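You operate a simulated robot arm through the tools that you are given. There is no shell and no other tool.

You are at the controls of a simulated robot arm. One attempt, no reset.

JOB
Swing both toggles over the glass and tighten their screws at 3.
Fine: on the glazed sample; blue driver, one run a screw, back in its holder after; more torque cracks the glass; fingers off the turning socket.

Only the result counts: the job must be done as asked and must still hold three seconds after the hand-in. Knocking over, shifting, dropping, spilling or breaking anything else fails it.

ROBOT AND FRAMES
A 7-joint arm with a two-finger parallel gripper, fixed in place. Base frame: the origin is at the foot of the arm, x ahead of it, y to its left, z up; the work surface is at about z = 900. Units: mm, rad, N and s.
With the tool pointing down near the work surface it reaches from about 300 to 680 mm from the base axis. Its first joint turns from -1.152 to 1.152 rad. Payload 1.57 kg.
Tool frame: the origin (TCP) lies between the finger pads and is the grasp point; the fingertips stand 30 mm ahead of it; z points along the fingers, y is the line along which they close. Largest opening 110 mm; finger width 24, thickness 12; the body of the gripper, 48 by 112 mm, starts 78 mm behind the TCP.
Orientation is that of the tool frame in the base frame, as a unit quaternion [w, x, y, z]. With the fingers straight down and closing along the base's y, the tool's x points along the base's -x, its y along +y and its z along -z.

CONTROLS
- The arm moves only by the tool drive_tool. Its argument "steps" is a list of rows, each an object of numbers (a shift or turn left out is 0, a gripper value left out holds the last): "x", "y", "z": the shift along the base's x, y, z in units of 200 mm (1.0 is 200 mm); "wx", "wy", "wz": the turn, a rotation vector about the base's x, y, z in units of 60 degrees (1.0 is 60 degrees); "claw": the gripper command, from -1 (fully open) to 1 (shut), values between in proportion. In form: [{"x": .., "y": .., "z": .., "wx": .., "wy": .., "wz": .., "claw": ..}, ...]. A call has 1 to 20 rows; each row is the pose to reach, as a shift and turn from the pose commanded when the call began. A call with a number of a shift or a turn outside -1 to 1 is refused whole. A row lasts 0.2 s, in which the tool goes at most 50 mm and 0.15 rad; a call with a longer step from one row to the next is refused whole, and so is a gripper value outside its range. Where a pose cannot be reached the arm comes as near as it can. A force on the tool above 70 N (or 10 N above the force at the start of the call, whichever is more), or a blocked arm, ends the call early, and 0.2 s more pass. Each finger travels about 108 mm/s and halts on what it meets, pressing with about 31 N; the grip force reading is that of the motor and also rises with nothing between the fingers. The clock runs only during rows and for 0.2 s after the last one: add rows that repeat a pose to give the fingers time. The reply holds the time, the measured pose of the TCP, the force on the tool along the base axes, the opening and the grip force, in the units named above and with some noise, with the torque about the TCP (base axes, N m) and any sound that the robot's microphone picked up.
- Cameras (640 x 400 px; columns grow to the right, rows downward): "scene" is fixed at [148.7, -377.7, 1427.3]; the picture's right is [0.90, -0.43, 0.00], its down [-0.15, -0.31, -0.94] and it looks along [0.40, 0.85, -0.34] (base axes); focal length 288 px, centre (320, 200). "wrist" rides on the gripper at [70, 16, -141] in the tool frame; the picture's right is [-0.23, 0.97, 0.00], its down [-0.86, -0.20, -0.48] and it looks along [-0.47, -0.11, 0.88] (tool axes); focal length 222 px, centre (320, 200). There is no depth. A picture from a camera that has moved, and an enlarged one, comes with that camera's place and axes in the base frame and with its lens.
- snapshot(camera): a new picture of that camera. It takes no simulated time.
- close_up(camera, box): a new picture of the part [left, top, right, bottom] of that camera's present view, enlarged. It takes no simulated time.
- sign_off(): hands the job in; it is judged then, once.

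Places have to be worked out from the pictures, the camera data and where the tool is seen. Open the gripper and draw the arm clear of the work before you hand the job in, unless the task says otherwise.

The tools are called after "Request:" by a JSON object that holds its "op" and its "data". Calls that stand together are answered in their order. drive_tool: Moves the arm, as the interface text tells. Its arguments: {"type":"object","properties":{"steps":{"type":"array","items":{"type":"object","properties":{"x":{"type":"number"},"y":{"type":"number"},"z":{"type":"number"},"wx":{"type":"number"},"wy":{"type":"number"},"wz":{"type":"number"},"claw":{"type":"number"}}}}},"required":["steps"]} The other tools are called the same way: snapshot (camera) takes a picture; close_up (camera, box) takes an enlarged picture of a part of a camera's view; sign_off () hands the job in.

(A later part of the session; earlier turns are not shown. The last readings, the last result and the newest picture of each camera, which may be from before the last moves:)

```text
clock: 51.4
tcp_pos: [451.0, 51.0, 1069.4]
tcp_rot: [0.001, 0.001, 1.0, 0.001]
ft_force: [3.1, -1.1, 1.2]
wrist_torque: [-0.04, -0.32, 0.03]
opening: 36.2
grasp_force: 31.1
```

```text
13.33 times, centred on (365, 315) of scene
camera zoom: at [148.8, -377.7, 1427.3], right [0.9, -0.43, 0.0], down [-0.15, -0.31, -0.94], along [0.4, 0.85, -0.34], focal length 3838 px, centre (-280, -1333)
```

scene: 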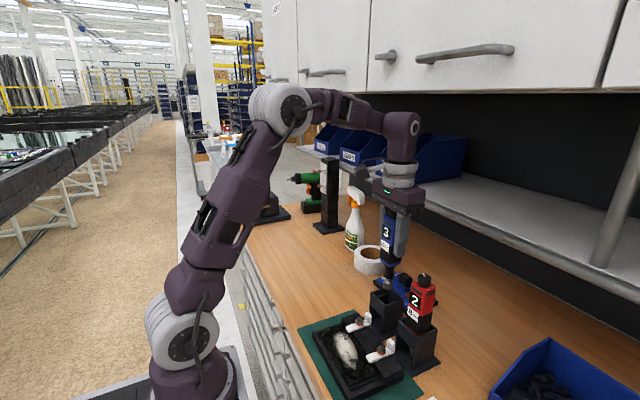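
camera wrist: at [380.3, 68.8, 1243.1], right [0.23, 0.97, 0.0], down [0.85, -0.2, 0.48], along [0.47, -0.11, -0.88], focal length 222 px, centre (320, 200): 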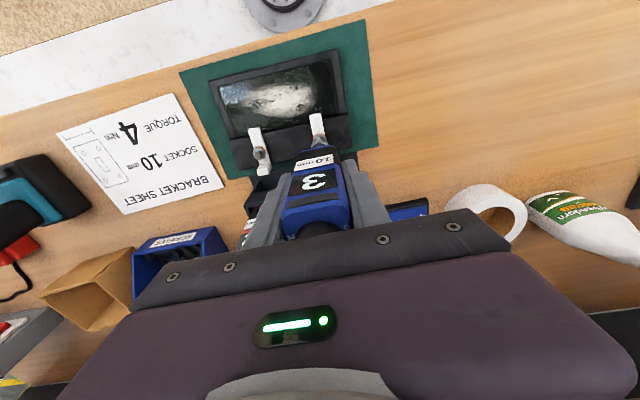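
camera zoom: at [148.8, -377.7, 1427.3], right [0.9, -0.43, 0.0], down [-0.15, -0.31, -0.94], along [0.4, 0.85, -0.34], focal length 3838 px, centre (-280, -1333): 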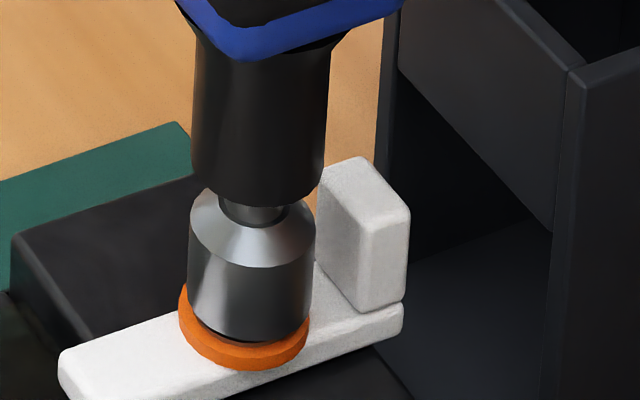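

The orange collar now looks squashed and wider, so the driver may be running. I'll press 1 mm more and hold for about a second to listen.

Request:
{"op": "drive_tool", "data": {"steps": [{"z": -0.003, "claw": 1}, {"z": -0.005, "claw": 1}, {"z": -0.005, "claw": 1}, {"z": -0.005, "claw": 1}, {"z": -0.005, "claw": 1}]}}

Request:
{"op": "close_up", "data": {"camera": "scene", "box": [345, 300, 385, 330]}}

Request:
{"op": "close_up", "data": {"camera": "wrist", "box": [295, 120, 345, 155]}}

```text
clock: 52.6
tcp_pos: [450.3, 50.5, 1068.1]
tcp_rot: [0.001, 0.0, 1.0, 0.0]
ft_force: [2.7, 0.4, 1.2]
wrist_torque: [-0.08, -0.29, -0.01]
opening: 36.2
grasp_force: 31.3
```

```text
13.33 times, centred on (365, 315) of scene
camera zoom: at [148.7, -377.7, 1427.3], right [0.9, -0.43, 0.0], down [-0.15, -0.31, -0.94], along [0.4, 0.85, -0.34], focal length 3838 px, centre (-280, -1333)
```

zoom: 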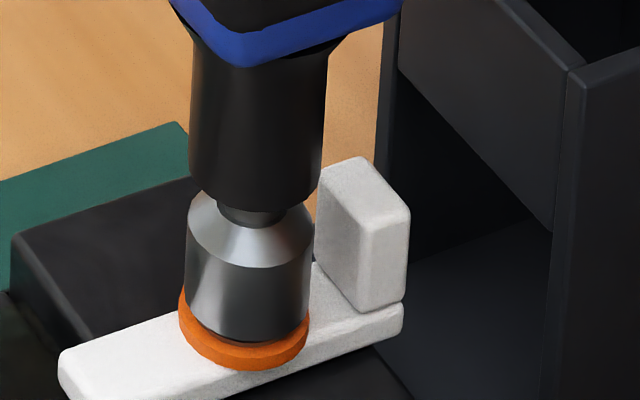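

```text
11.43 times, centred on (320, 138) of wrist
camera zoom: at [380.6, 68.3, 1210.1], right [0.23, 0.97, 0.0], down [0.85, -0.2, 0.48], along [0.47, -0.11, -0.88], focal length 2538 px, centre (320, 914)
```

zoom: 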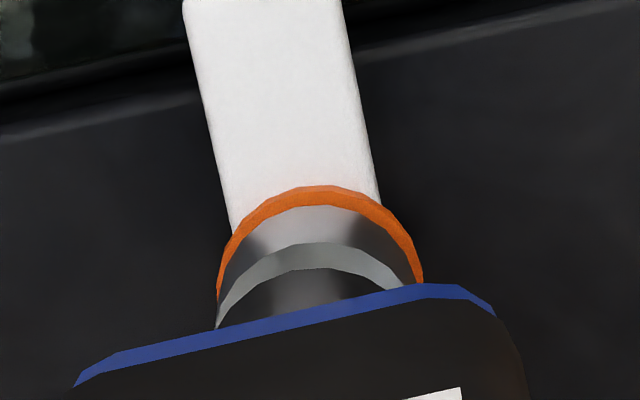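

No sound yet, at about 6 N net. The start threshold must need more push, so I'll keep pressing in 1 mm steps.

Request:
{"op": "drive_tool", "data": {"steps": [{"z": -0.003, "claw": 1}, {"z": -0.006, "claw": 1}, {"z": -0.008, "claw": 1}, {"z": -0.008, "claw": 1}]}}

Request:
{"op": "close_up", "data": {"camera": "scene", "box": [345, 300, 385, 330]}}

```text
clock: 53.6
tcp_pos: [450.1, 50.3, 1067.1]
tcp_rot: [0.001, 0.0, 1.0, 0.0]
ft_force: [0.2, 0.7, 3.7]
wrist_torque: [0.2, -0.03, -0.02]
opening: 35.8
grasp_force: 31.5
```

```text
13.33 times, centred on (365, 315) of scene
camera zoom: at [148.7, -377.7, 1427.3], right [0.9, -0.43, 0.0], down [-0.15, -0.31, -0.94], along [0.4, 0.85, -0.34], focal length 3838 px, centre (-280, -1333)
```

zoom: 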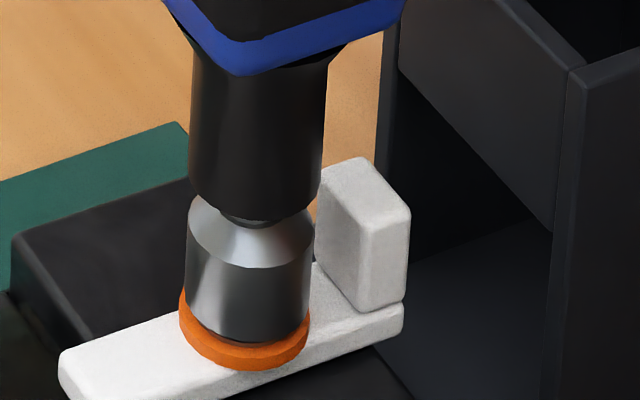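

Net push is now about 8.6 N and the shaft is nearly fully compressed. Another 1.2 mm, slowly.

Request:
{"op": "drive_tool", "data": {"steps": [{"z": -0.002, "claw": 1}, {"z": -0.004, "claw": 1}, {"z": -0.006, "claw": 1}, {"z": -0.006, "claw": 1}]}}

Request:
{"op": "close_up", "data": {"camera": "scene", "box": [345, 300, 385, 330]}}

```text
clock: 54.6
tcp_pos: [449.6, 50.1, 1065.9]
tcp_rot: [0.001, -0.001, 1.0, 0.0]
ft_force: [-5.3, 0.6, 11.1]
wrist_torque: [0.07, 0.63, 0.01]
opening: 36.3
grasp_force: 31.3
```

```text
13.33 times, centred on (365, 315) of scene
camera zoom: at [148.4, -377.7, 1427.4], right [0.9, -0.43, 0.0], down [-0.15, -0.31, -0.94], along [0.4, 0.85, -0.34], focal length 3838 px, centre (-280, -1333)
```

zoom: 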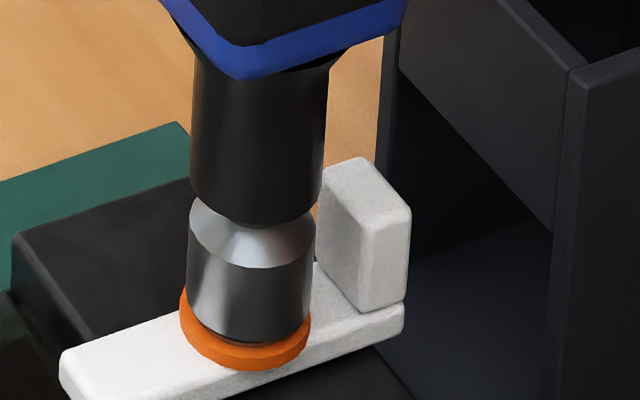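

Net push is about 16 N with some sideways force. I'll check the tool's actual pose via the wrist camera before pressing more.

Request:
{"op": "close_up", "data": {"camera": "wrist", "box": [295, 120, 345, 155]}}

Request:
{"op": "close_up", "data": {"camera": "scene", "box": [320, 250, 420, 350]}}

```text
11.43 times, centred on (320, 138) of wrist
camera zoom: at [380.7, 68.3, 1207.6], right [0.23, 0.97, 0.0], down [0.85, -0.2, 0.48], along [0.47, -0.11, -0.88], focal length 2538 px, centre (320, 914)
```

zoom: 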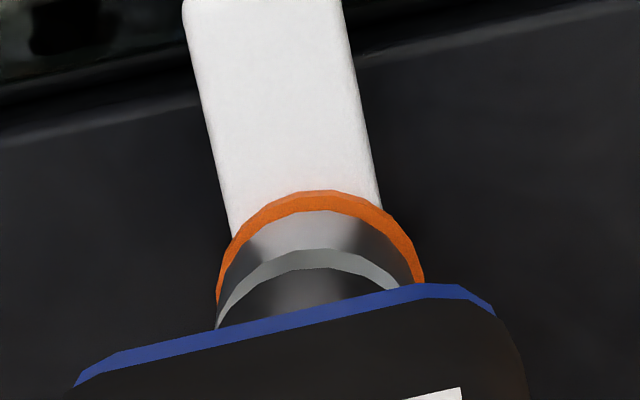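

```text
4.00 times, centred on (370, 300) of scene
camera zoom: at [148.4, -377.7, 1427.4], right [0.9, -0.43, 0.0], down [-0.15, -0.31, -0.94], along [0.4, 0.85, -0.34], focal length 1152 px, centre (120, -200)
```

zoom: 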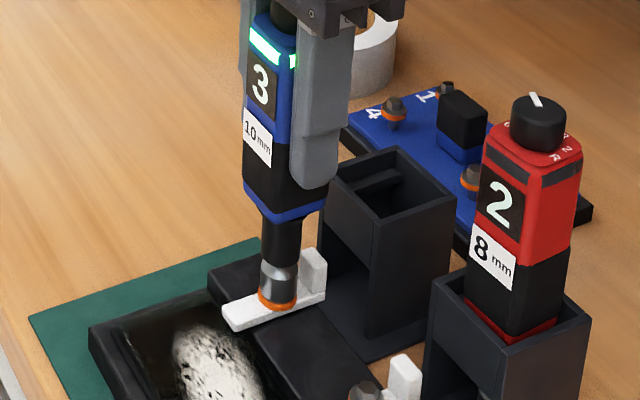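

The driver's indicator band has turned green. I'll hold this pose briefly to see whether it's running or finished.

Request:
{"op": "drive_tool", "data": {"steps": [{"claw": 1}, {"claw": 1}]}}

Request:
{"op": "close_up", "data": {"camera": "scene", "box": [320, 250, 420, 350]}}

Request:
{"op": "close_up", "data": {"camera": "scene", "box": [345, 300, 385, 330]}}

Request:
{"op": "close_up", "data": {"camera": "wrist", "box": [240, 130, 400, 240]}}

```text
clock: 55.2
tcp_pos: [449.8, 50.8, 1065.9]
tcp_rot: [0.0, 0.001, 1.0, 0.0]
ft_force: [-5.8, -0.9, 11.5]
wrist_torque: [0.06, 0.6, -0.02]
opening: 36.1
grasp_force: 30.9
```

```text
4.00 times, centred on (370, 300) of scene
camera zoom: at [148.4, -377.7, 1427.4], right [0.9, -0.43, 0.0], down [-0.15, -0.31, -0.94], along [0.4, 0.85, -0.34], focal length 1152 px, centre (120, -200)
```

zoom: 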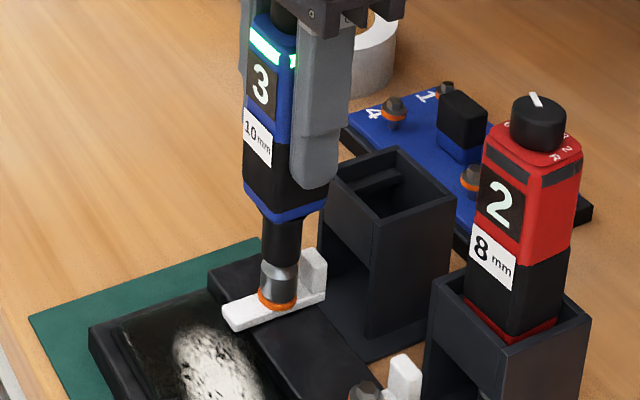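

```text
13.33 times, centred on (365, 315) of scene
camera zoom: at [148.4, -377.7, 1427.4], right [0.9, -0.43, 0.0], down [-0.15, -0.31, -0.94], along [0.4, 0.85, -0.34], focal length 3838 px, centre (-280, -1333)
```

zoom: 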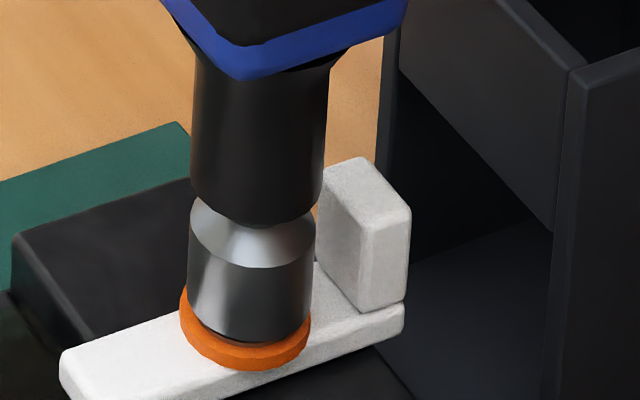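

```text
3.64 times, centred on (320, 185) of wrist
camera zoom: at [380.8, 68.3, 1207.5], right [0.23, 0.97, 0.0], down [0.85, -0.2, 0.48], along [0.47, -0.11, -0.88], focal length 808 px, centre (320, 254)
```

zoom: 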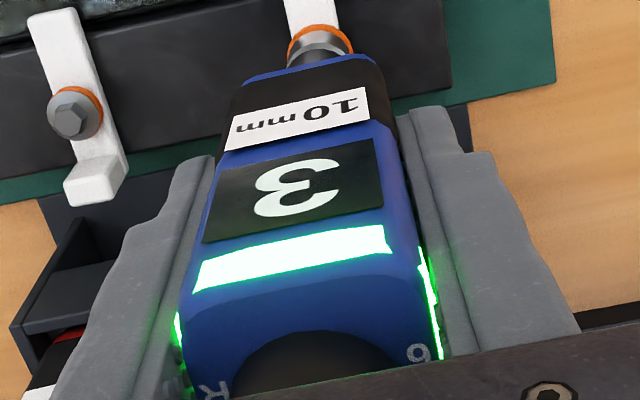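

The band stays green with the load steady and no sound. I'll hold about 2 s more so any run in progress can finish, then look again.

Request:
{"op": "drive_tool", "data": {"steps": [{"claw": 1}, {"claw": 1}, {"claw": 1}, {"claw": 1}, {"claw": 1}, {"claw": 1}, {"claw": 1}, {"claw": 1}]}}

Request:
{"op": "close_up", "data": {"camera": "scene", "box": [320, 250, 420, 350]}}

Request:
{"op": "close_up", "data": {"camera": "scene", "box": [345, 300, 385, 330]}}

```text
clock: 57.0
tcp_pos: [450.6, 51.0, 1066.1]
tcp_rot: [0.001, 0.0, 1.0, 0.0]
ft_force: [-1.6, -0.4, 11.6]
wrist_torque: [-0.07, 0.28, -0.02]
opening: 35.9
grasp_force: 31.2
```

```text
4.00 times, centred on (370, 300) of scene
camera zoom: at [148.5, -377.8, 1427.3], right [0.9, -0.43, 0.0], down [-0.15, -0.31, -0.94], along [0.4, 0.85, -0.34], focal length 1152 px, centre (120, -200)
```

zoom: 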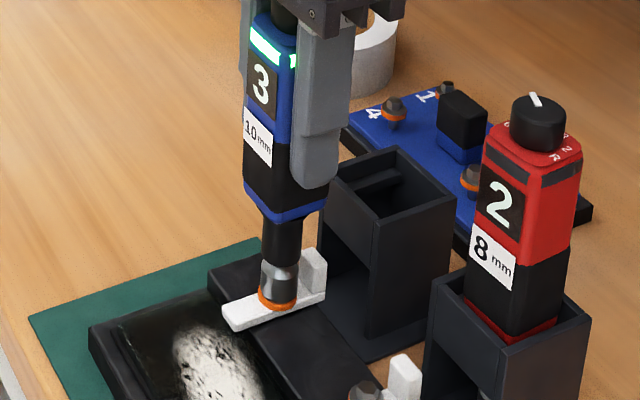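

```text
13.33 times, centred on (365, 315) of scene
camera zoom: at [148.5, -377.8, 1427.3], right [0.9, -0.43, 0.0], down [-0.15, -0.31, -0.94], along [0.4, 0.85, -0.34], focal length 3838 px, centre (-280, -1333)
```

zoom: 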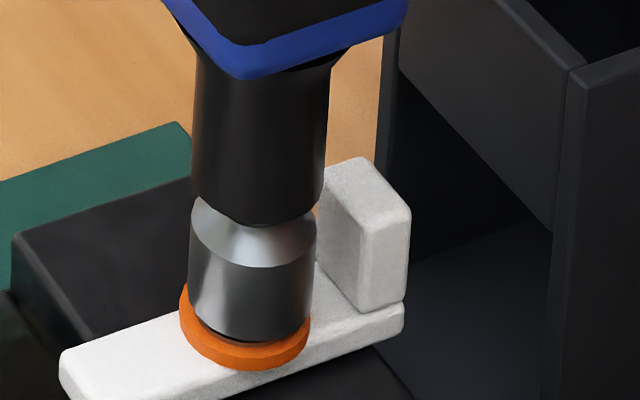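

Everything is steady and the band is still green, so I take the run as finished. I'll lift straight up about 30 mm and inspect screw A.

Request:
{"op": "drive_tool", "data": {"steps": [{"z": 0.01, "claw": 1}, {"z": 0.03, "claw": 1}, {"z": 0.06, "claw": 1}, {"z": 0.1, "claw": 1}, {"z": 0.15, "claw": 1}, {"z": 0.2, "claw": 1}, {"z": 0.2, "claw": 1}]}}

Request:
{"op": "close_up", "data": {"camera": "scene", "box": [345, 300, 385, 330]}}

Request:
{"op": "close_up", "data": {"camera": "scene", "box": [320, 250, 420, 350]}}

Request:
{"op": "close_up", "data": {"camera": "scene", "box": [335, 300, 405, 370]}}

```text
clock: 58.6
tcp_pos: [450.0, 49.3, 1105.6]
tcp_rot: [0.002, 0.0, 1.0, 0.0]
ft_force: [0.0, 0.4, -5.3]
wrist_torque: [0.0, -0.04, -0.01]
opening: 35.9
grasp_force: 31.2
```

```text
13.33 times, centred on (365, 315) of scene
camera zoom: at [148.8, -377.7, 1427.3], right [0.9, -0.43, 0.0], down [-0.15, -0.31, -0.94], along [0.4, 0.85, -0.34], focal length 3838 px, centre (-280, -1333)
```

zoom: 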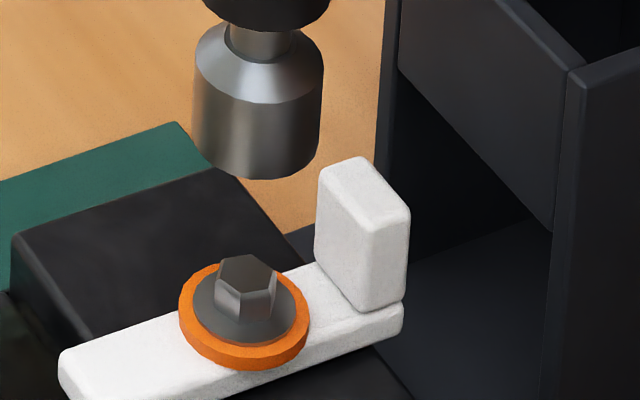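

```text
4.00 times, centred on (370, 300) of scene
camera zoom: at [148.8, -377.7, 1427.3], right [0.9, -0.43, 0.0], down [-0.15, -0.31, -0.94], along [0.4, 0.85, -0.34], focal length 1152 px, centre (120, -200)
```

zoom: 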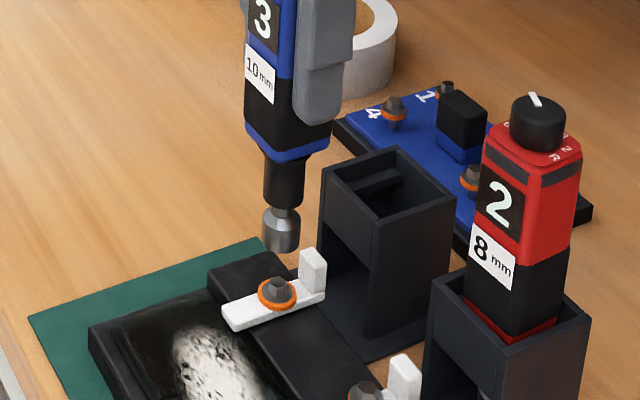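

```text
5.71 times, centred on (370, 335) of scene
camera zoom: at [148.8, -377.7, 1427.3], right [0.9, -0.43, 0.0], down [-0.15, -0.31, -0.94], along [0.4, 0.85, -0.34], focal length 1645 px, centre (34, -571)
```

zoom: 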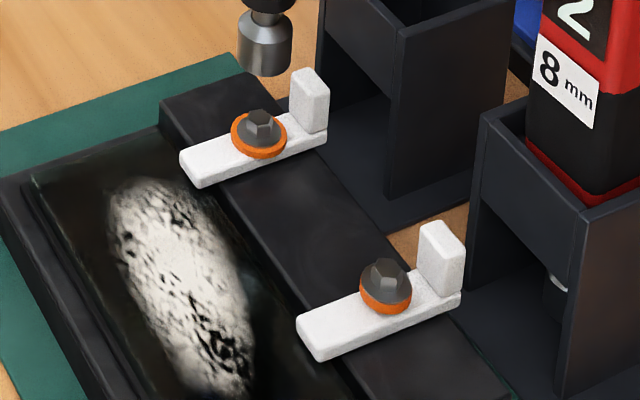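

Screw A's head is now down and its orange collar is squeezed outward, and it stays that way after lifting, so the run took effect and the glass looks intact. I'll check the driver's band and the glass.

Request:
{"op": "close_up", "data": {"camera": "scene", "box": [340, 200, 430, 290]}}

Request:
{"op": "close_up", "data": {"camera": "wrist", "box": [200, 60, 400, 180]}}

Request:
{"op": "close_up", "data": {"camera": "wrist", "box": [240, 130, 400, 240]}}

```text
4.44 times, centred on (385, 245) of scene
camera zoom: at [148.8, -377.7, 1427.3], right [0.9, -0.43, 0.0], down [-0.15, -0.31, -0.94], along [0.4, 0.85, -0.34], focal length 1279 px, centre (31, 0)
```

zoom: 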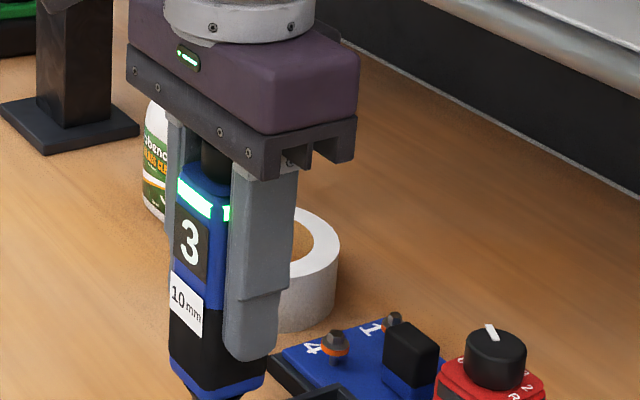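

```text
3.20 times, centred on (300, 120) of wrist
camera zoom: at [379.9, 67.6, 1247.0], right [0.23, 0.97, 0.0], down [0.85, -0.2, 0.48], along [0.47, -0.11, -0.88], focal length 711 px, centre (384, 456)
```

zoom: 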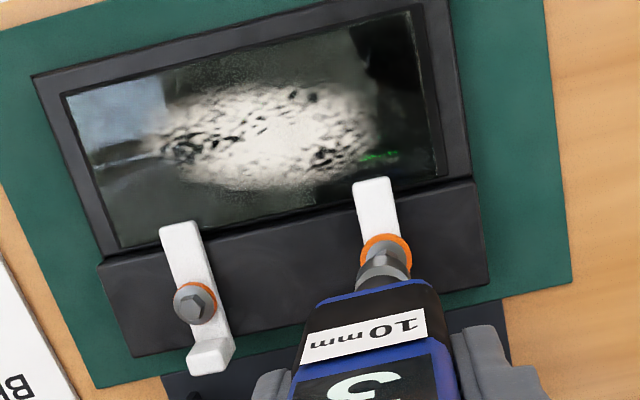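

```text
3.64 times, centred on (320, 185) of wrist
camera zoom: at [379.9, 67.6, 1247.0], right [0.23, 0.97, 0.0], down [0.85, -0.2, 0.48], along [0.47, -0.11, -0.88], focal length 808 px, centre (320, 254)
```

zoom: 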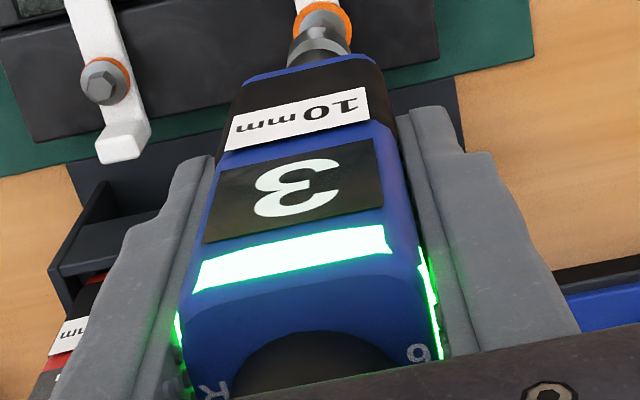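

The band stays green, meaning the last run was OK, and the glass is intact. Next I need screw B's exact position, so I'll zoom in from both cameras.

Request:
{"op": "close_up", "data": {"camera": "wrist", "box": [235, 125, 285, 185]}}

Request:
{"op": "close_up", "data": {"camera": "scene", "box": [365, 330, 405, 360]}}

```text
6.67 times, centred on (260, 155) of wrist
camera zoom: at [379.9, 67.6, 1247.0], right [0.23, 0.97, 0.0], down [0.85, -0.2, 0.48], along [0.47, -0.11, -0.88], focal length 1481 px, centre (720, 500)
```

zoom: 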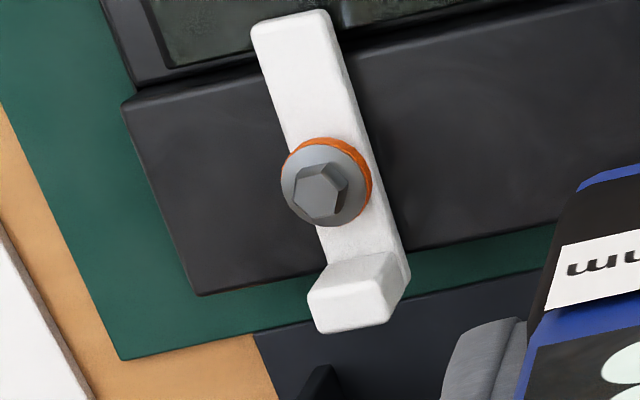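

```text
13.33 times, centred on (385, 345) of scene
camera zoom: at [148.8, -377.7, 1427.3], right [0.9, -0.43, 0.0], down [-0.15, -0.31, -0.94], along [0.4, 0.85, -0.34], focal length 3838 px, centre (-547, -1733)
```

zoom: 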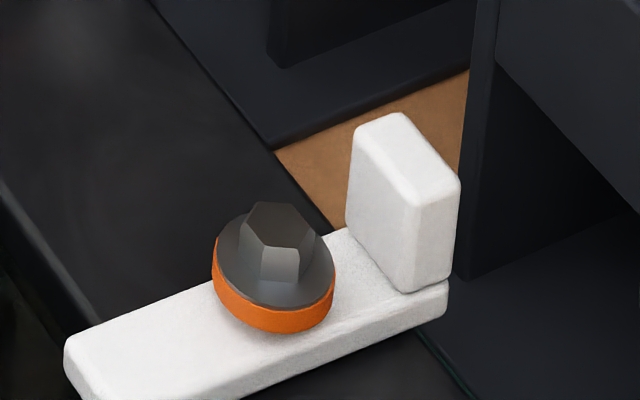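

Combining views, screw B is at about (448.7, -32.2). I'll carry the driver across at the present height.

Request:
{"op": "drive_tool", "data": {"steps": [{"y": -0.08, "z": 0.03, "claw": 1}, {"x": -0.002, "y": -0.18, "z": 0.03, "claw": 1}, {"x": -0.004, "y": -0.28, "z": 0.03, "claw": 1}, {"x": -0.0075, "y": -0.37, "z": 0.03, "claw": 1}, {"x": -0.0075, "y": -0.4155, "z": 0.02, "claw": 1}, {"x": -0.0075, "y": -0.4155, "z": 0.0, "claw": 1}, {"x": -0.0075, "y": -0.4155, "z": -0.05, "claw": 1}, {"x": -0.0075, "y": -0.4155, "z": -0.05, "claw": 1}, {"x": -0.0075, "y": -0.4155, "z": -0.05, "claw": 1}]}}

Request:
{"op": "close_up", "data": {"camera": "scene", "box": [365, 325, 405, 355]}}

Request:
{"op": "close_up", "data": {"camera": "wrist", "box": [295, 120, 345, 155]}}

```text
clock: 60.6
tcp_pos: [449.6, -32.4, 1095.4]
tcp_rot: [0.0, 0.0, 1.0, -0.001]
ft_force: [-0.2, -0.8, -4.4]
wrist_torque: [0.02, 0.01, -0.01]
opening: 36.0
grasp_force: 31.1
```

```text
13.33 times, centred on (385, 340) of scene
camera zoom: at [148.8, -377.7, 1427.3], right [0.9, -0.43, 0.0], down [-0.15, -0.31, -0.94], along [0.4, 0.85, -0.34], focal length 3838 px, centre (-547, -1667)
```

zoom: 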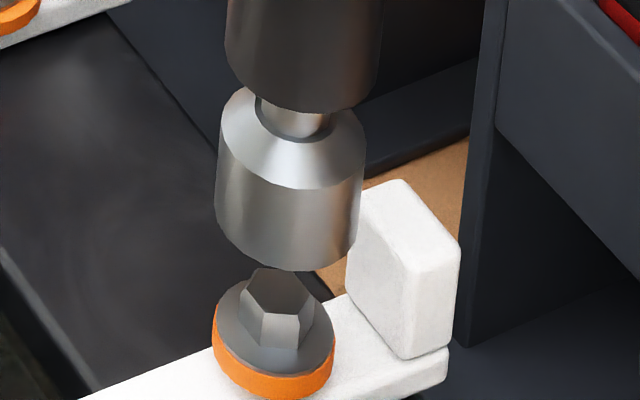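

```text
11.43 times, centred on (320, 138) of wrist
camera zoom: at [379.5, -14.8, 1236.6], right [0.23, 0.97, 0.0], down [0.85, -0.2, 0.48], along [0.47, -0.11, -0.88], focal length 2538 px, centre (320, 914)
```

zoom: 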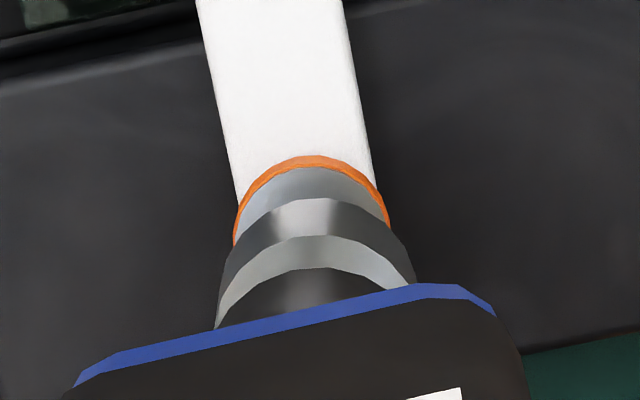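

I'll measure the alignment at screw B more finely with tighter zooms.

Request:
{"op": "close_up", "data": {"camera": "scene", "box": [376, 338, 396, 354]}}

Request:
{"op": "close_up", "data": {"camera": "wrist", "box": [308, 130, 332, 148]}}

```text
16.00 times, centred on (386, 346) of scene
camera zoom: at [148.8, -377.7, 1427.3], right [0.9, -0.43, 0.0], down [-0.15, -0.31, -0.94], along [0.4, 0.85, -0.34], focal length 4606 px, centre (-736, -2136)
```

zoom: 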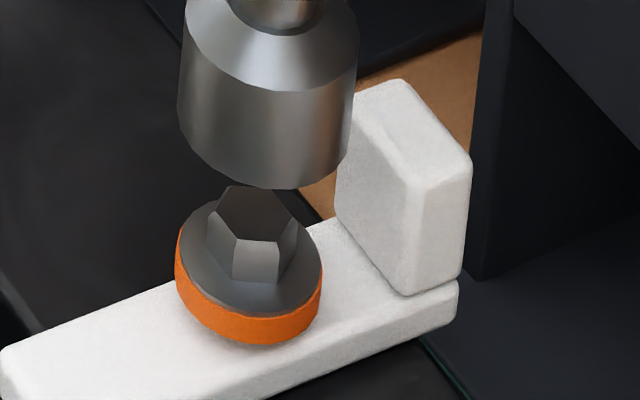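

```text
16.00 times, centred on (320, 139) of wrist
camera zoom: at [379.5, -14.8, 1236.6], right [0.23, 0.97, 0.0], down [0.85, -0.2, 0.48], along [0.47, -0.11, -0.88], focal length 3554 px, centre (320, 1176)
```

zoom: 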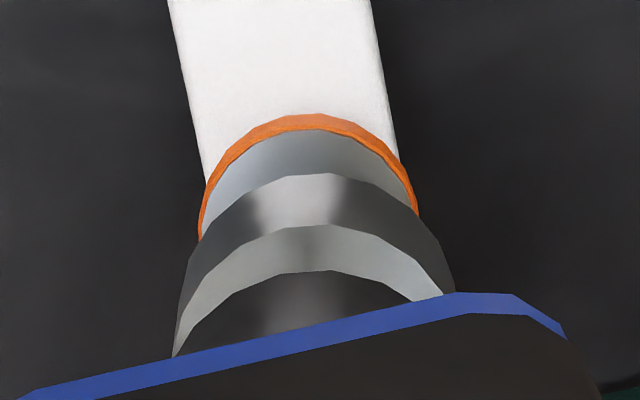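

Combining both views, the socket needs to shift about (-0.8, -0.8) mm. I'll apply that and lower to just above the hex.

Request:
{"op": "drive_tool", "data": {"steps": [{"x": -0.004, "y": -0.004, "z": -0.01, "claw": 1}, {"x": -0.004, "y": -0.004, "z": -0.03, "claw": 1}, {"x": -0.004, "y": -0.004, "z": -0.05, "claw": 1}, {"x": -0.004, "y": -0.004, "z": -0.055, "claw": 1}, {"x": -0.004, "y": -0.004, "z": -0.055, "claw": 1}, {"x": -0.004, "y": -0.004, "z": -0.055, "claw": 1}]}}

Request:
{"op": "close_up", "data": {"camera": "scene", "box": [376, 338, 396, 354]}}

Request:
{"op": "close_up", "data": {"camera": "wrist", "box": [308, 130, 332, 148]}}

```text
clock: 62.0
tcp_pos: [446.8, -32.5, 1085.0]
tcp_rot: [0.0, 0.0, 1.0, 0.0]
ft_force: [0.0, 0.5, -3.8]
wrist_torque: [-0.03, 0.0, 0.02]
opening: 36.0
grasp_force: 30.6
```

```text
16.00 times, centred on (386, 346) of scene
camera zoom: at [148.8, -377.7, 1427.3], right [0.9, -0.43, 0.0], down [-0.15, -0.31, -0.94], along [0.4, 0.85, -0.34], focal length 4606 px, centre (-736, -2136)
```

zoom: 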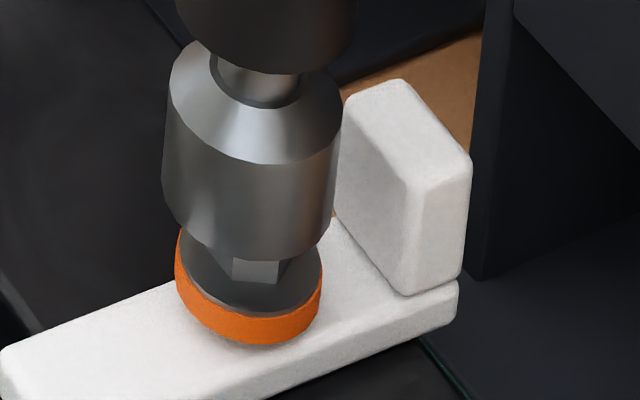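

```text
16.00 times, centred on (320, 139) of wrist
camera zoom: at [377.6, -15.3, 1226.4], right [0.23, 0.97, 0.0], down [0.85, -0.2, 0.48], along [0.47, -0.11, -0.88], focal length 3554 px, centre (320, 1176)
```

zoom: 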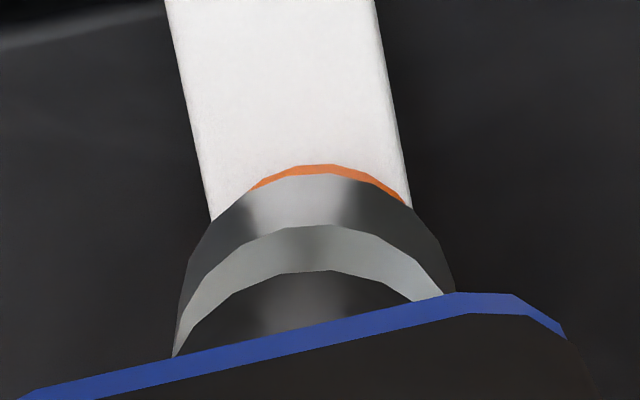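

The arm settled about 0.8 mm short in x. I'll correct (+0.8, -0.2) and ease down 1 mm.

Request:
{"op": "drive_tool", "data": {"steps": [{"x": 0.002, "y": -0.001, "z": 0, "claw": 1}, {"x": 0.004, "y": -0.001, "z": -0.003, "claw": 1}, {"x": 0.004, "y": -0.001, "z": -0.005, "claw": 1}, {"x": 0.004, "y": -0.001, "z": -0.005, "claw": 1}, {"x": 0.004, "y": -0.001, "z": -0.005, "claw": 1}]}}

Request:
{"op": "close_up", "data": {"camera": "scene", "box": [376, 338, 396, 354]}}

Request:
{"op": "close_up", "data": {"camera": "wrist", "box": [308, 130, 332, 148]}}

```text
clock: 63.2
tcp_pos: [448.2, -33.3, 1084.2]
tcp_rot: [0.0, 0.0, 1.0, 0.0]
ft_force: [-0.5, 1.0, -5.0]
wrist_torque: [0.02, -0.02, 0.0]
opening: 35.9
grasp_force: 31.1
```

```text
16.00 times, centred on (386, 346) of scene
camera zoom: at [148.8, -377.7, 1427.3], right [0.9, -0.43, 0.0], down [-0.15, -0.31, -0.94], along [0.4, 0.85, -0.34], focal length 4606 px, centre (-736, -2136)
```

zoom: 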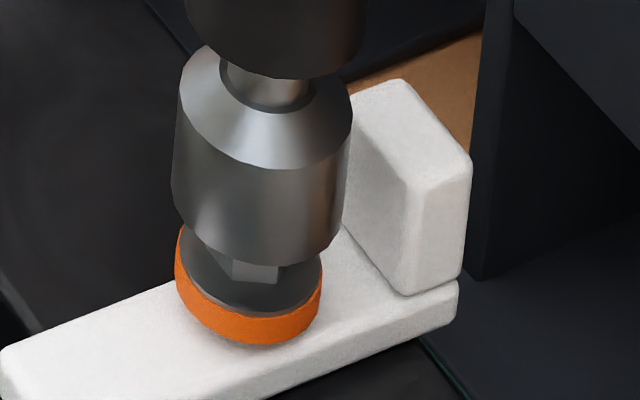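

```text
16.00 times, centred on (320, 139) of wrist
camera zoom: at [378.8, -15.8, 1225.6], right [0.23, 0.97, 0.0], down [0.85, -0.2, 0.48], along [0.47, -0.11, -0.88], focal length 3554 px, centre (320, 1176)
```

zoom: 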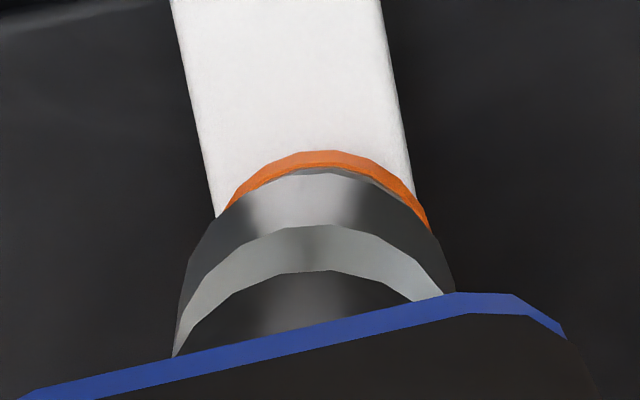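

Both views agree that a small correction of (-0.25, +0.5) mm is needed. Applying it at this height.

Request:
{"op": "drive_tool", "data": {"steps": [{"x": -0.0007, "y": 0.0013, "claw": 1}, {"x": -0.0013, "y": 0.0025, "claw": 1}, {"x": -0.0013, "y": 0.0025, "claw": 1}, {"x": -0.0013, "y": 0.0025, "claw": 1}]}}

Request:
{"op": "close_up", "data": {"camera": "scene", "box": [376, 338, 396, 354]}}

Request:
{"op": "close_up", "data": {"camera": "wrist", "box": [308, 130, 332, 148]}}

```text
clock: 64.2
tcp_pos: [447.5, -32.8, 1084.4]
tcp_rot: [0.001, 0.001, 1.0, 0.0]
ft_force: [-0.1, 0.5, -4.5]
wrist_torque: [0.03, -0.01, 0.02]
opening: 35.7
grasp_force: 31.1
```

```text
16.00 times, centred on (386, 346) of scene
camera zoom: at [148.8, -377.7, 1427.3], right [0.9, -0.43, 0.0], down [-0.15, -0.31, -0.94], along [0.4, 0.85, -0.34], focal length 4606 px, centre (-736, -2136)
```

zoom: 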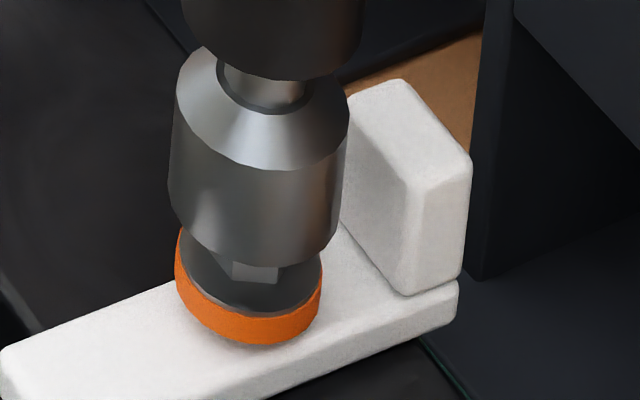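

```text
16.00 times, centred on (320, 139) of wrist
camera zoom: at [378.4, -15.6, 1225.4], right [0.23, 0.97, 0.0], down [0.85, -0.2, 0.48], along [0.47, -0.11, -0.88], focal length 3554 px, centre (320, 1176)
```

zoom: 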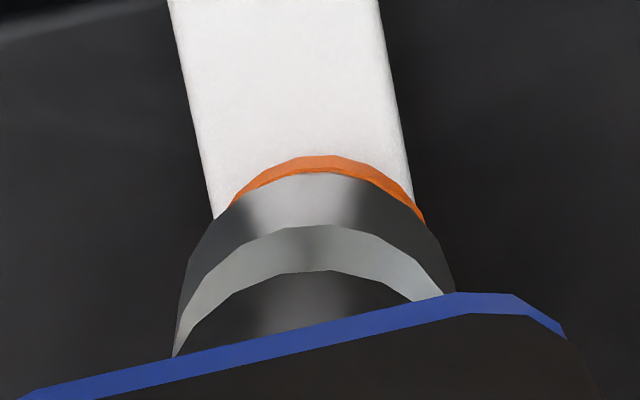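

Alignment is now within about 0.2 mm. I'll slide the socket down over the hex about 5 mm, stopping short of compressing the shaft.

Request:
{"op": "drive_tool", "data": {"steps": [{"z": -0.006, "claw": 1}, {"z": -0.012, "claw": 1}, {"z": -0.018, "claw": 1}, {"z": -0.024, "claw": 1}, {"z": -0.024, "claw": 1}]}}

Request:
{"op": "close_up", "data": {"camera": "scene", "box": [376, 338, 396, 354]}}

Request:
{"op": "close_up", "data": {"camera": "wrist", "box": [308, 130, 332, 148]}}

```text
clock: 65.4
tcp_pos: [447.6, -33.2, 1078.8]
tcp_rot: [0.0, -0.001, 1.0, -0.001]
ft_force: [-0.1, -0.1, -4.3]
wrist_torque: [-0.01, 0.01, 0.0]
opening: 36.1
grasp_force: 30.6
```

```text
16.00 times, centred on (386, 346) of scene
camera zoom: at [148.8, -377.7, 1427.3], right [0.9, -0.43, 0.0], down [-0.15, -0.31, -0.94], along [0.4, 0.85, -0.34], focal length 4606 px, centre (-736, -2136)
```

zoom: 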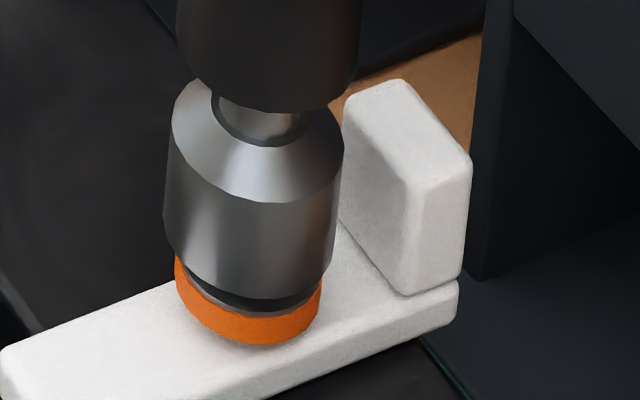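

```text
16.00 times, centred on (320, 139) of wrist
camera zoom: at [378.4, -15.4, 1220.2], right [0.23, 0.97, 0.0], down [0.85, -0.2, 0.48], along [0.47, -0.11, -0.88], focal length 3554 px, centre (320, 1176)
```

zoom: 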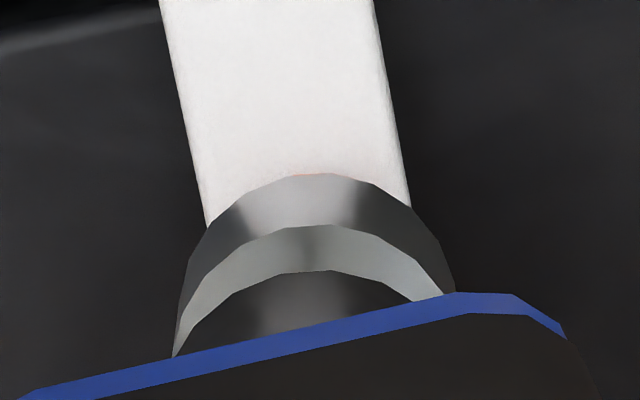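

The socket is seated freely around hex B and centred. Now one continuous press: about 12 mm over about 1.4 s, following the screw down, then hold.

Request:
{"op": "drive_tool", "data": {"steps": [{"z": -0.01, "claw": 1}, {"z": -0.02, "claw": 1}, {"z": -0.03, "claw": 1}, {"z": -0.04, "claw": 1}, {"z": -0.05, "claw": 1}, {"z": -0.055, "claw": 1}, {"z": -0.059, "claw": 1}, {"z": -0.059, "claw": 1}, {"z": -0.059, "claw": 1}, {"z": -0.059, "claw": 1}, {"z": -0.059, "claw": 1}]}}

Request:
{"op": "close_up", "data": {"camera": "scene", "box": [376, 338, 396, 354]}}

Request:
{"op": "close_up", "data": {"camera": "scene", "box": [340, 270, 440, 370]}}

Request:
{"op": "close_up", "data": {"camera": "wrist", "box": [240, 110, 400, 240]}}

```text
clock: 67.8
tcp_pos: [448.0, -32.4, 1067.0]
tcp_rot: [0.001, -0.001, 1.0, 0.0]
ft_force: [2.3, -3.6, 3.6]
wrist_torque: [-0.35, -0.17, 0.02]
opening: 36.0
grasp_force: 30.7
```

```text
16.00 times, centred on (386, 346) of scene
camera zoom: at [148.7, -377.8, 1427.3], right [0.9, -0.43, 0.0], down [-0.15, -0.31, -0.94], along [0.4, 0.85, -0.34], focal length 4606 px, centre (-736, -2136)
```

zoom: 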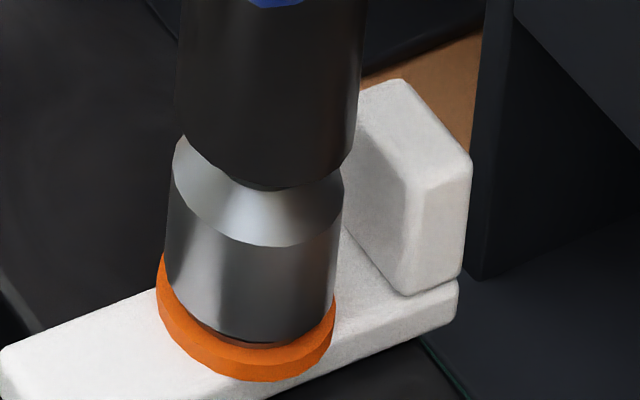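

```text
4.00 times, centred on (390, 320) of scene
camera zoom: at [148.7, -377.8, 1427.3], right [0.9, -0.43, 0.0], down [-0.15, -0.31, -0.94], along [0.4, 0.85, -0.34], focal length 1152 px, centre (40, -280)
```

zoom: 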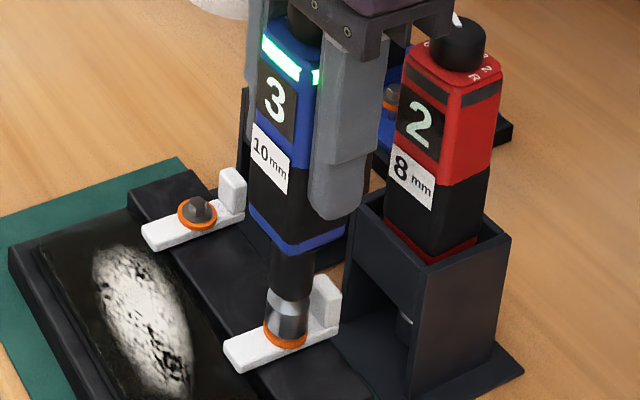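

```text
3.08 times, centred on (320, 175) of wrist
camera zoom: at [378.8, -15.3, 1208.3], right [0.23, 0.97, 0.0], down [0.85, -0.2, 0.48], along [0.47, -0.11, -0.88], focal length 684 px, centre (320, 277)
```

zoom: 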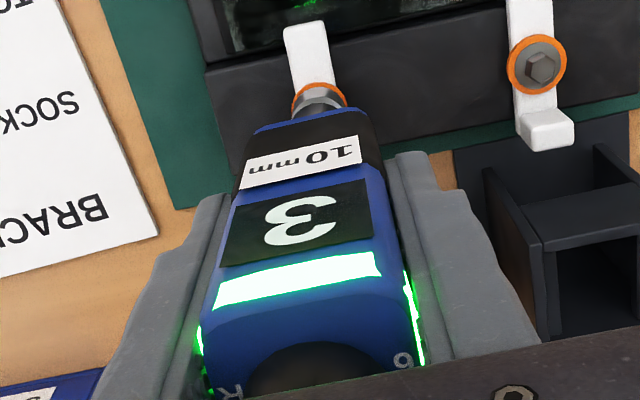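

Screw B went down, its collar is squeezed just like A's, and the band is green. I'll lift straight up.

Request:
{"op": "drive_tool", "data": {"steps": [{"z": 0.01, "claw": 1}, {"z": 0.03, "claw": 1}, {"z": 0.06, "claw": 1}, {"z": 0.1, "claw": 1}, {"z": 0.15, "claw": 1}, {"z": 0.2, "claw": 1}, {"z": 0.28, "claw": 1}, {"z": 0.33, "claw": 1}, {"z": 0.33, "claw": 1}]}}

Request:
{"op": "close_up", "data": {"camera": "scene", "box": [335, 300, 405, 370]}}

Request:
{"op": "close_up", "data": {"camera": "wrist", "box": [220, 50, 420, 180]}}

Request:
{"op": "close_up", "data": {"camera": "scene", "box": [310, 270, 430, 400]}}

```text
clock: 69.8
tcp_pos: [448.0, -32.7, 1133.8]
tcp_rot: [0.0, 0.0, 1.0, 0.0]
ft_force: [-0.1, -0.2, -4.1]
wrist_torque: [-0.01, 0.0, 0.02]
opening: 35.9
grasp_force: 30.8
```

```text
5.71 times, centred on (370, 335) of scene
camera zoom: at [148.8, -377.7, 1427.3], right [0.9, -0.43, 0.0], down [-0.15, -0.31, -0.94], along [0.4, 0.85, -0.34], focal length 1645 px, centre (34, -571)
```

zoom: 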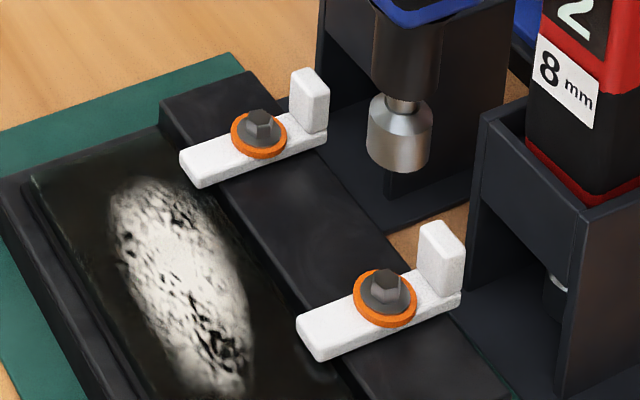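

```text
3.08 times, centred on (320, 115) of wrist
camera zoom: at [378.6, -14.9, 1274.5], right [0.23, 0.97, 0.0], down [0.85, -0.2, 0.48], along [0.47, -0.11, -0.88], focal length 684 px, centre (320, 462)
```

zoom: 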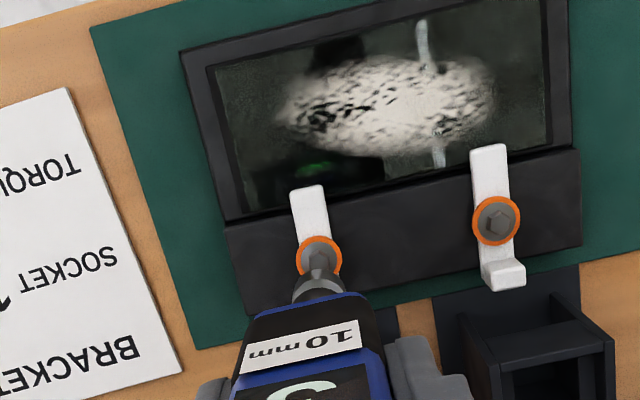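

```text
3.08 times, centred on (370, 335) of scene
camera zoom: at [148.8, -377.7, 1427.3], right [0.9, -0.43, 0.0], down [-0.15, -0.31, -0.94], along [0.4, 0.85, -0.34], focal length 886 px, centre (166, -215)
```

zoom: 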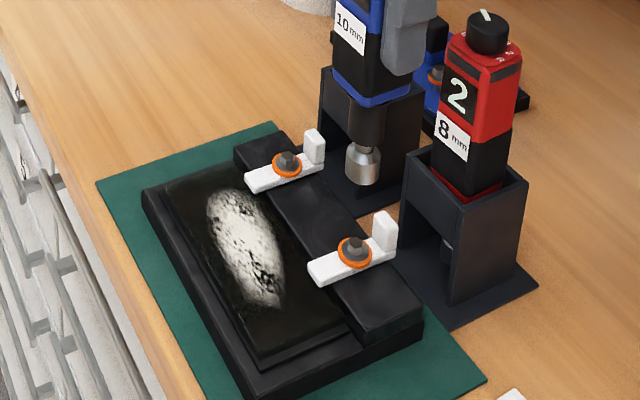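

Both collars are squeezed, both toggles are in place, and the glass shows no crack (the streak is a reflection also seen earlier). I'll take the driver back: first along y, then forward over its holder, clear of the red driver.

Request:
{"op": "drive_tool", "data": {"steps": [{"y": 0.08, "z": 0.01, "claw": 1}, {"y": 0.2, "z": 0.01, "claw": 1}, {"y": 0.32, "z": 0.01, "claw": 1}, {"y": 0.42, "z": 0.01, "claw": 1}, {"x": 0.05, "y": 0.4655, "z": 0.01, "claw": 1}, {"x": 0.15, "y": 0.4655, "z": 0.01, "claw": 1}, {"x": 0.25, "y": 0.4655, "z": 0.01, "claw": 1}, {"x": 0.34, "y": 0.4655, "z": 0.01, "claw": 1}, {"x": 0.39, "y": 0.4655, "z": 0.01, "claw": 1}, {"x": 0.411, "y": 0.4655, "z": 0.01, "claw": 1}, {"x": 0.411, "y": 0.4655, "z": 0.01, "claw": 1}, {"x": 0.411, "y": 0.4655, "z": 0.01, "claw": 1}]}}

Request:
{"op": "close_up", "data": {"camera": "wrist", "box": [260, 90, 380, 180]}}

Request:
{"op": "close_up", "data": {"camera": "scene", "box": [360, 255, 420, 300]}}

```text
clock: 72.4
tcp_pos: [529.2, 57.6, 1134.7]
tcp_rot: [0.001, 0.0, 1.0, 0.0]
ft_force: [-0.1, -0.7, -4.6]
wrist_torque: [0.03, 0.05, 0.0]
opening: 36.2
grasp_force: 31.1
```

```text
4.44 times, centred on (320, 135) of wrist
camera zoom: at [460.5, 77.1, 1276.3], right [0.23, 0.97, 0.0], down [0.85, -0.2, 0.48], along [0.47, -0.11, -0.88], focal length 987 px, centre (320, 489)
```

zoom: 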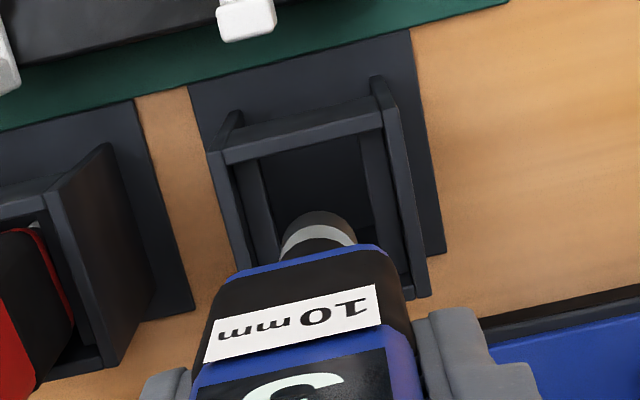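

```text
8.89 times, centred on (390, 278) of scene
camera zoom: at [148.8, -377.7, 1427.3], right [0.9, -0.43, 0.0], down [-0.15, -0.31, -0.94], along [0.4, 0.85, -0.34], focal length 2559 px, centre (-302, -489)
```

zoom: 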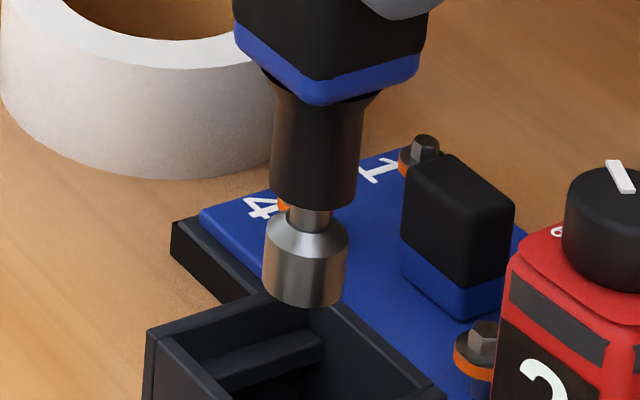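

The tool is about 1 mm low in y compared with the lift-out pose. I'll correct that and lower 65 mm so the socket enters the holder, checking forces.

Request:
{"op": "drive_tool", "data": {"steps": [{"x": 0.001, "y": 0.0045, "claw": 1}, {"x": 0.001, "y": 0.0045, "claw": 1}, {"x": 0.001, "y": 0.0045, "z": -0.06, "claw": 1}, {"x": 0.001, "y": 0.0045, "z": -0.13, "claw": 1}, {"x": 0.001, "y": 0.0045, "z": -0.2, "claw": 1}, {"x": 0.001, "y": 0.0045, "z": -0.27, "claw": 1}, {"x": 0.001, "y": 0.0045, "z": -0.32, "claw": 1}, {"x": 0.001, "y": 0.0045, "z": -0.32, "claw": 1}, {"x": 0.001, "y": 0.0045, "z": -0.32, "claw": 1}]}}

Request:
{"op": "close_up", "data": {"camera": "wrist", "box": [260, 90, 380, 180]}}

Request:
{"op": "close_up", "data": {"camera": "scene", "box": [355, 250, 425, 320]}}

```text
clock: 74.4
tcp_pos: [530.9, 60.0, 1071.9]
tcp_rot: [0.001, 0.0, 1.0, 0.0]
ft_force: [-0.4, 1.0, -4.5]
wrist_torque: [-0.03, 0.0, 0.03]
opening: 36.0
grasp_force: 30.8
```

```text
4.44 times, centred on (320, 135) of wrist
camera zoom: at [461.2, 78.6, 1212.7], right [0.23, 0.97, 0.0], down [0.85, -0.2, 0.48], along [0.47, -0.11, -0.88], focal length 987 px, centre (320, 489)
```

zoom: 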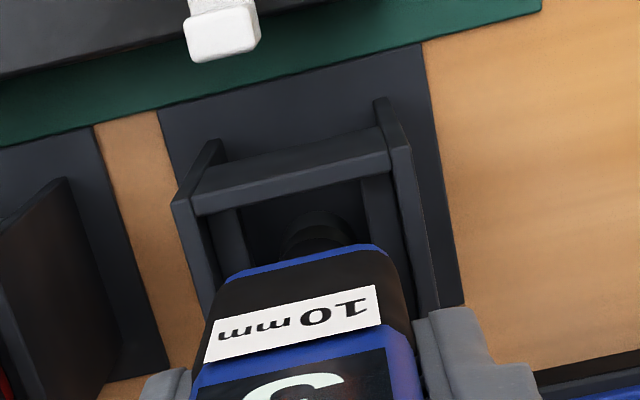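

```text
5.71 times, centred on (390, 285) of scene
camera zoom: at [148.8, -377.7, 1427.3], right [0.9, -0.43, 0.0], down [-0.15, -0.31, -0.94], along [0.4, 0.85, -0.34], focal length 1645 px, centre (-80, -286)
```

zoom: 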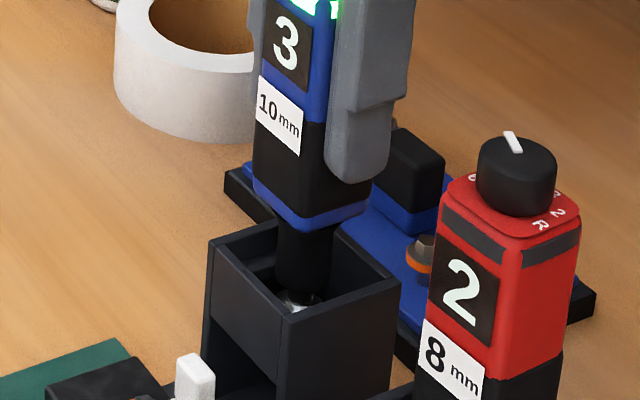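

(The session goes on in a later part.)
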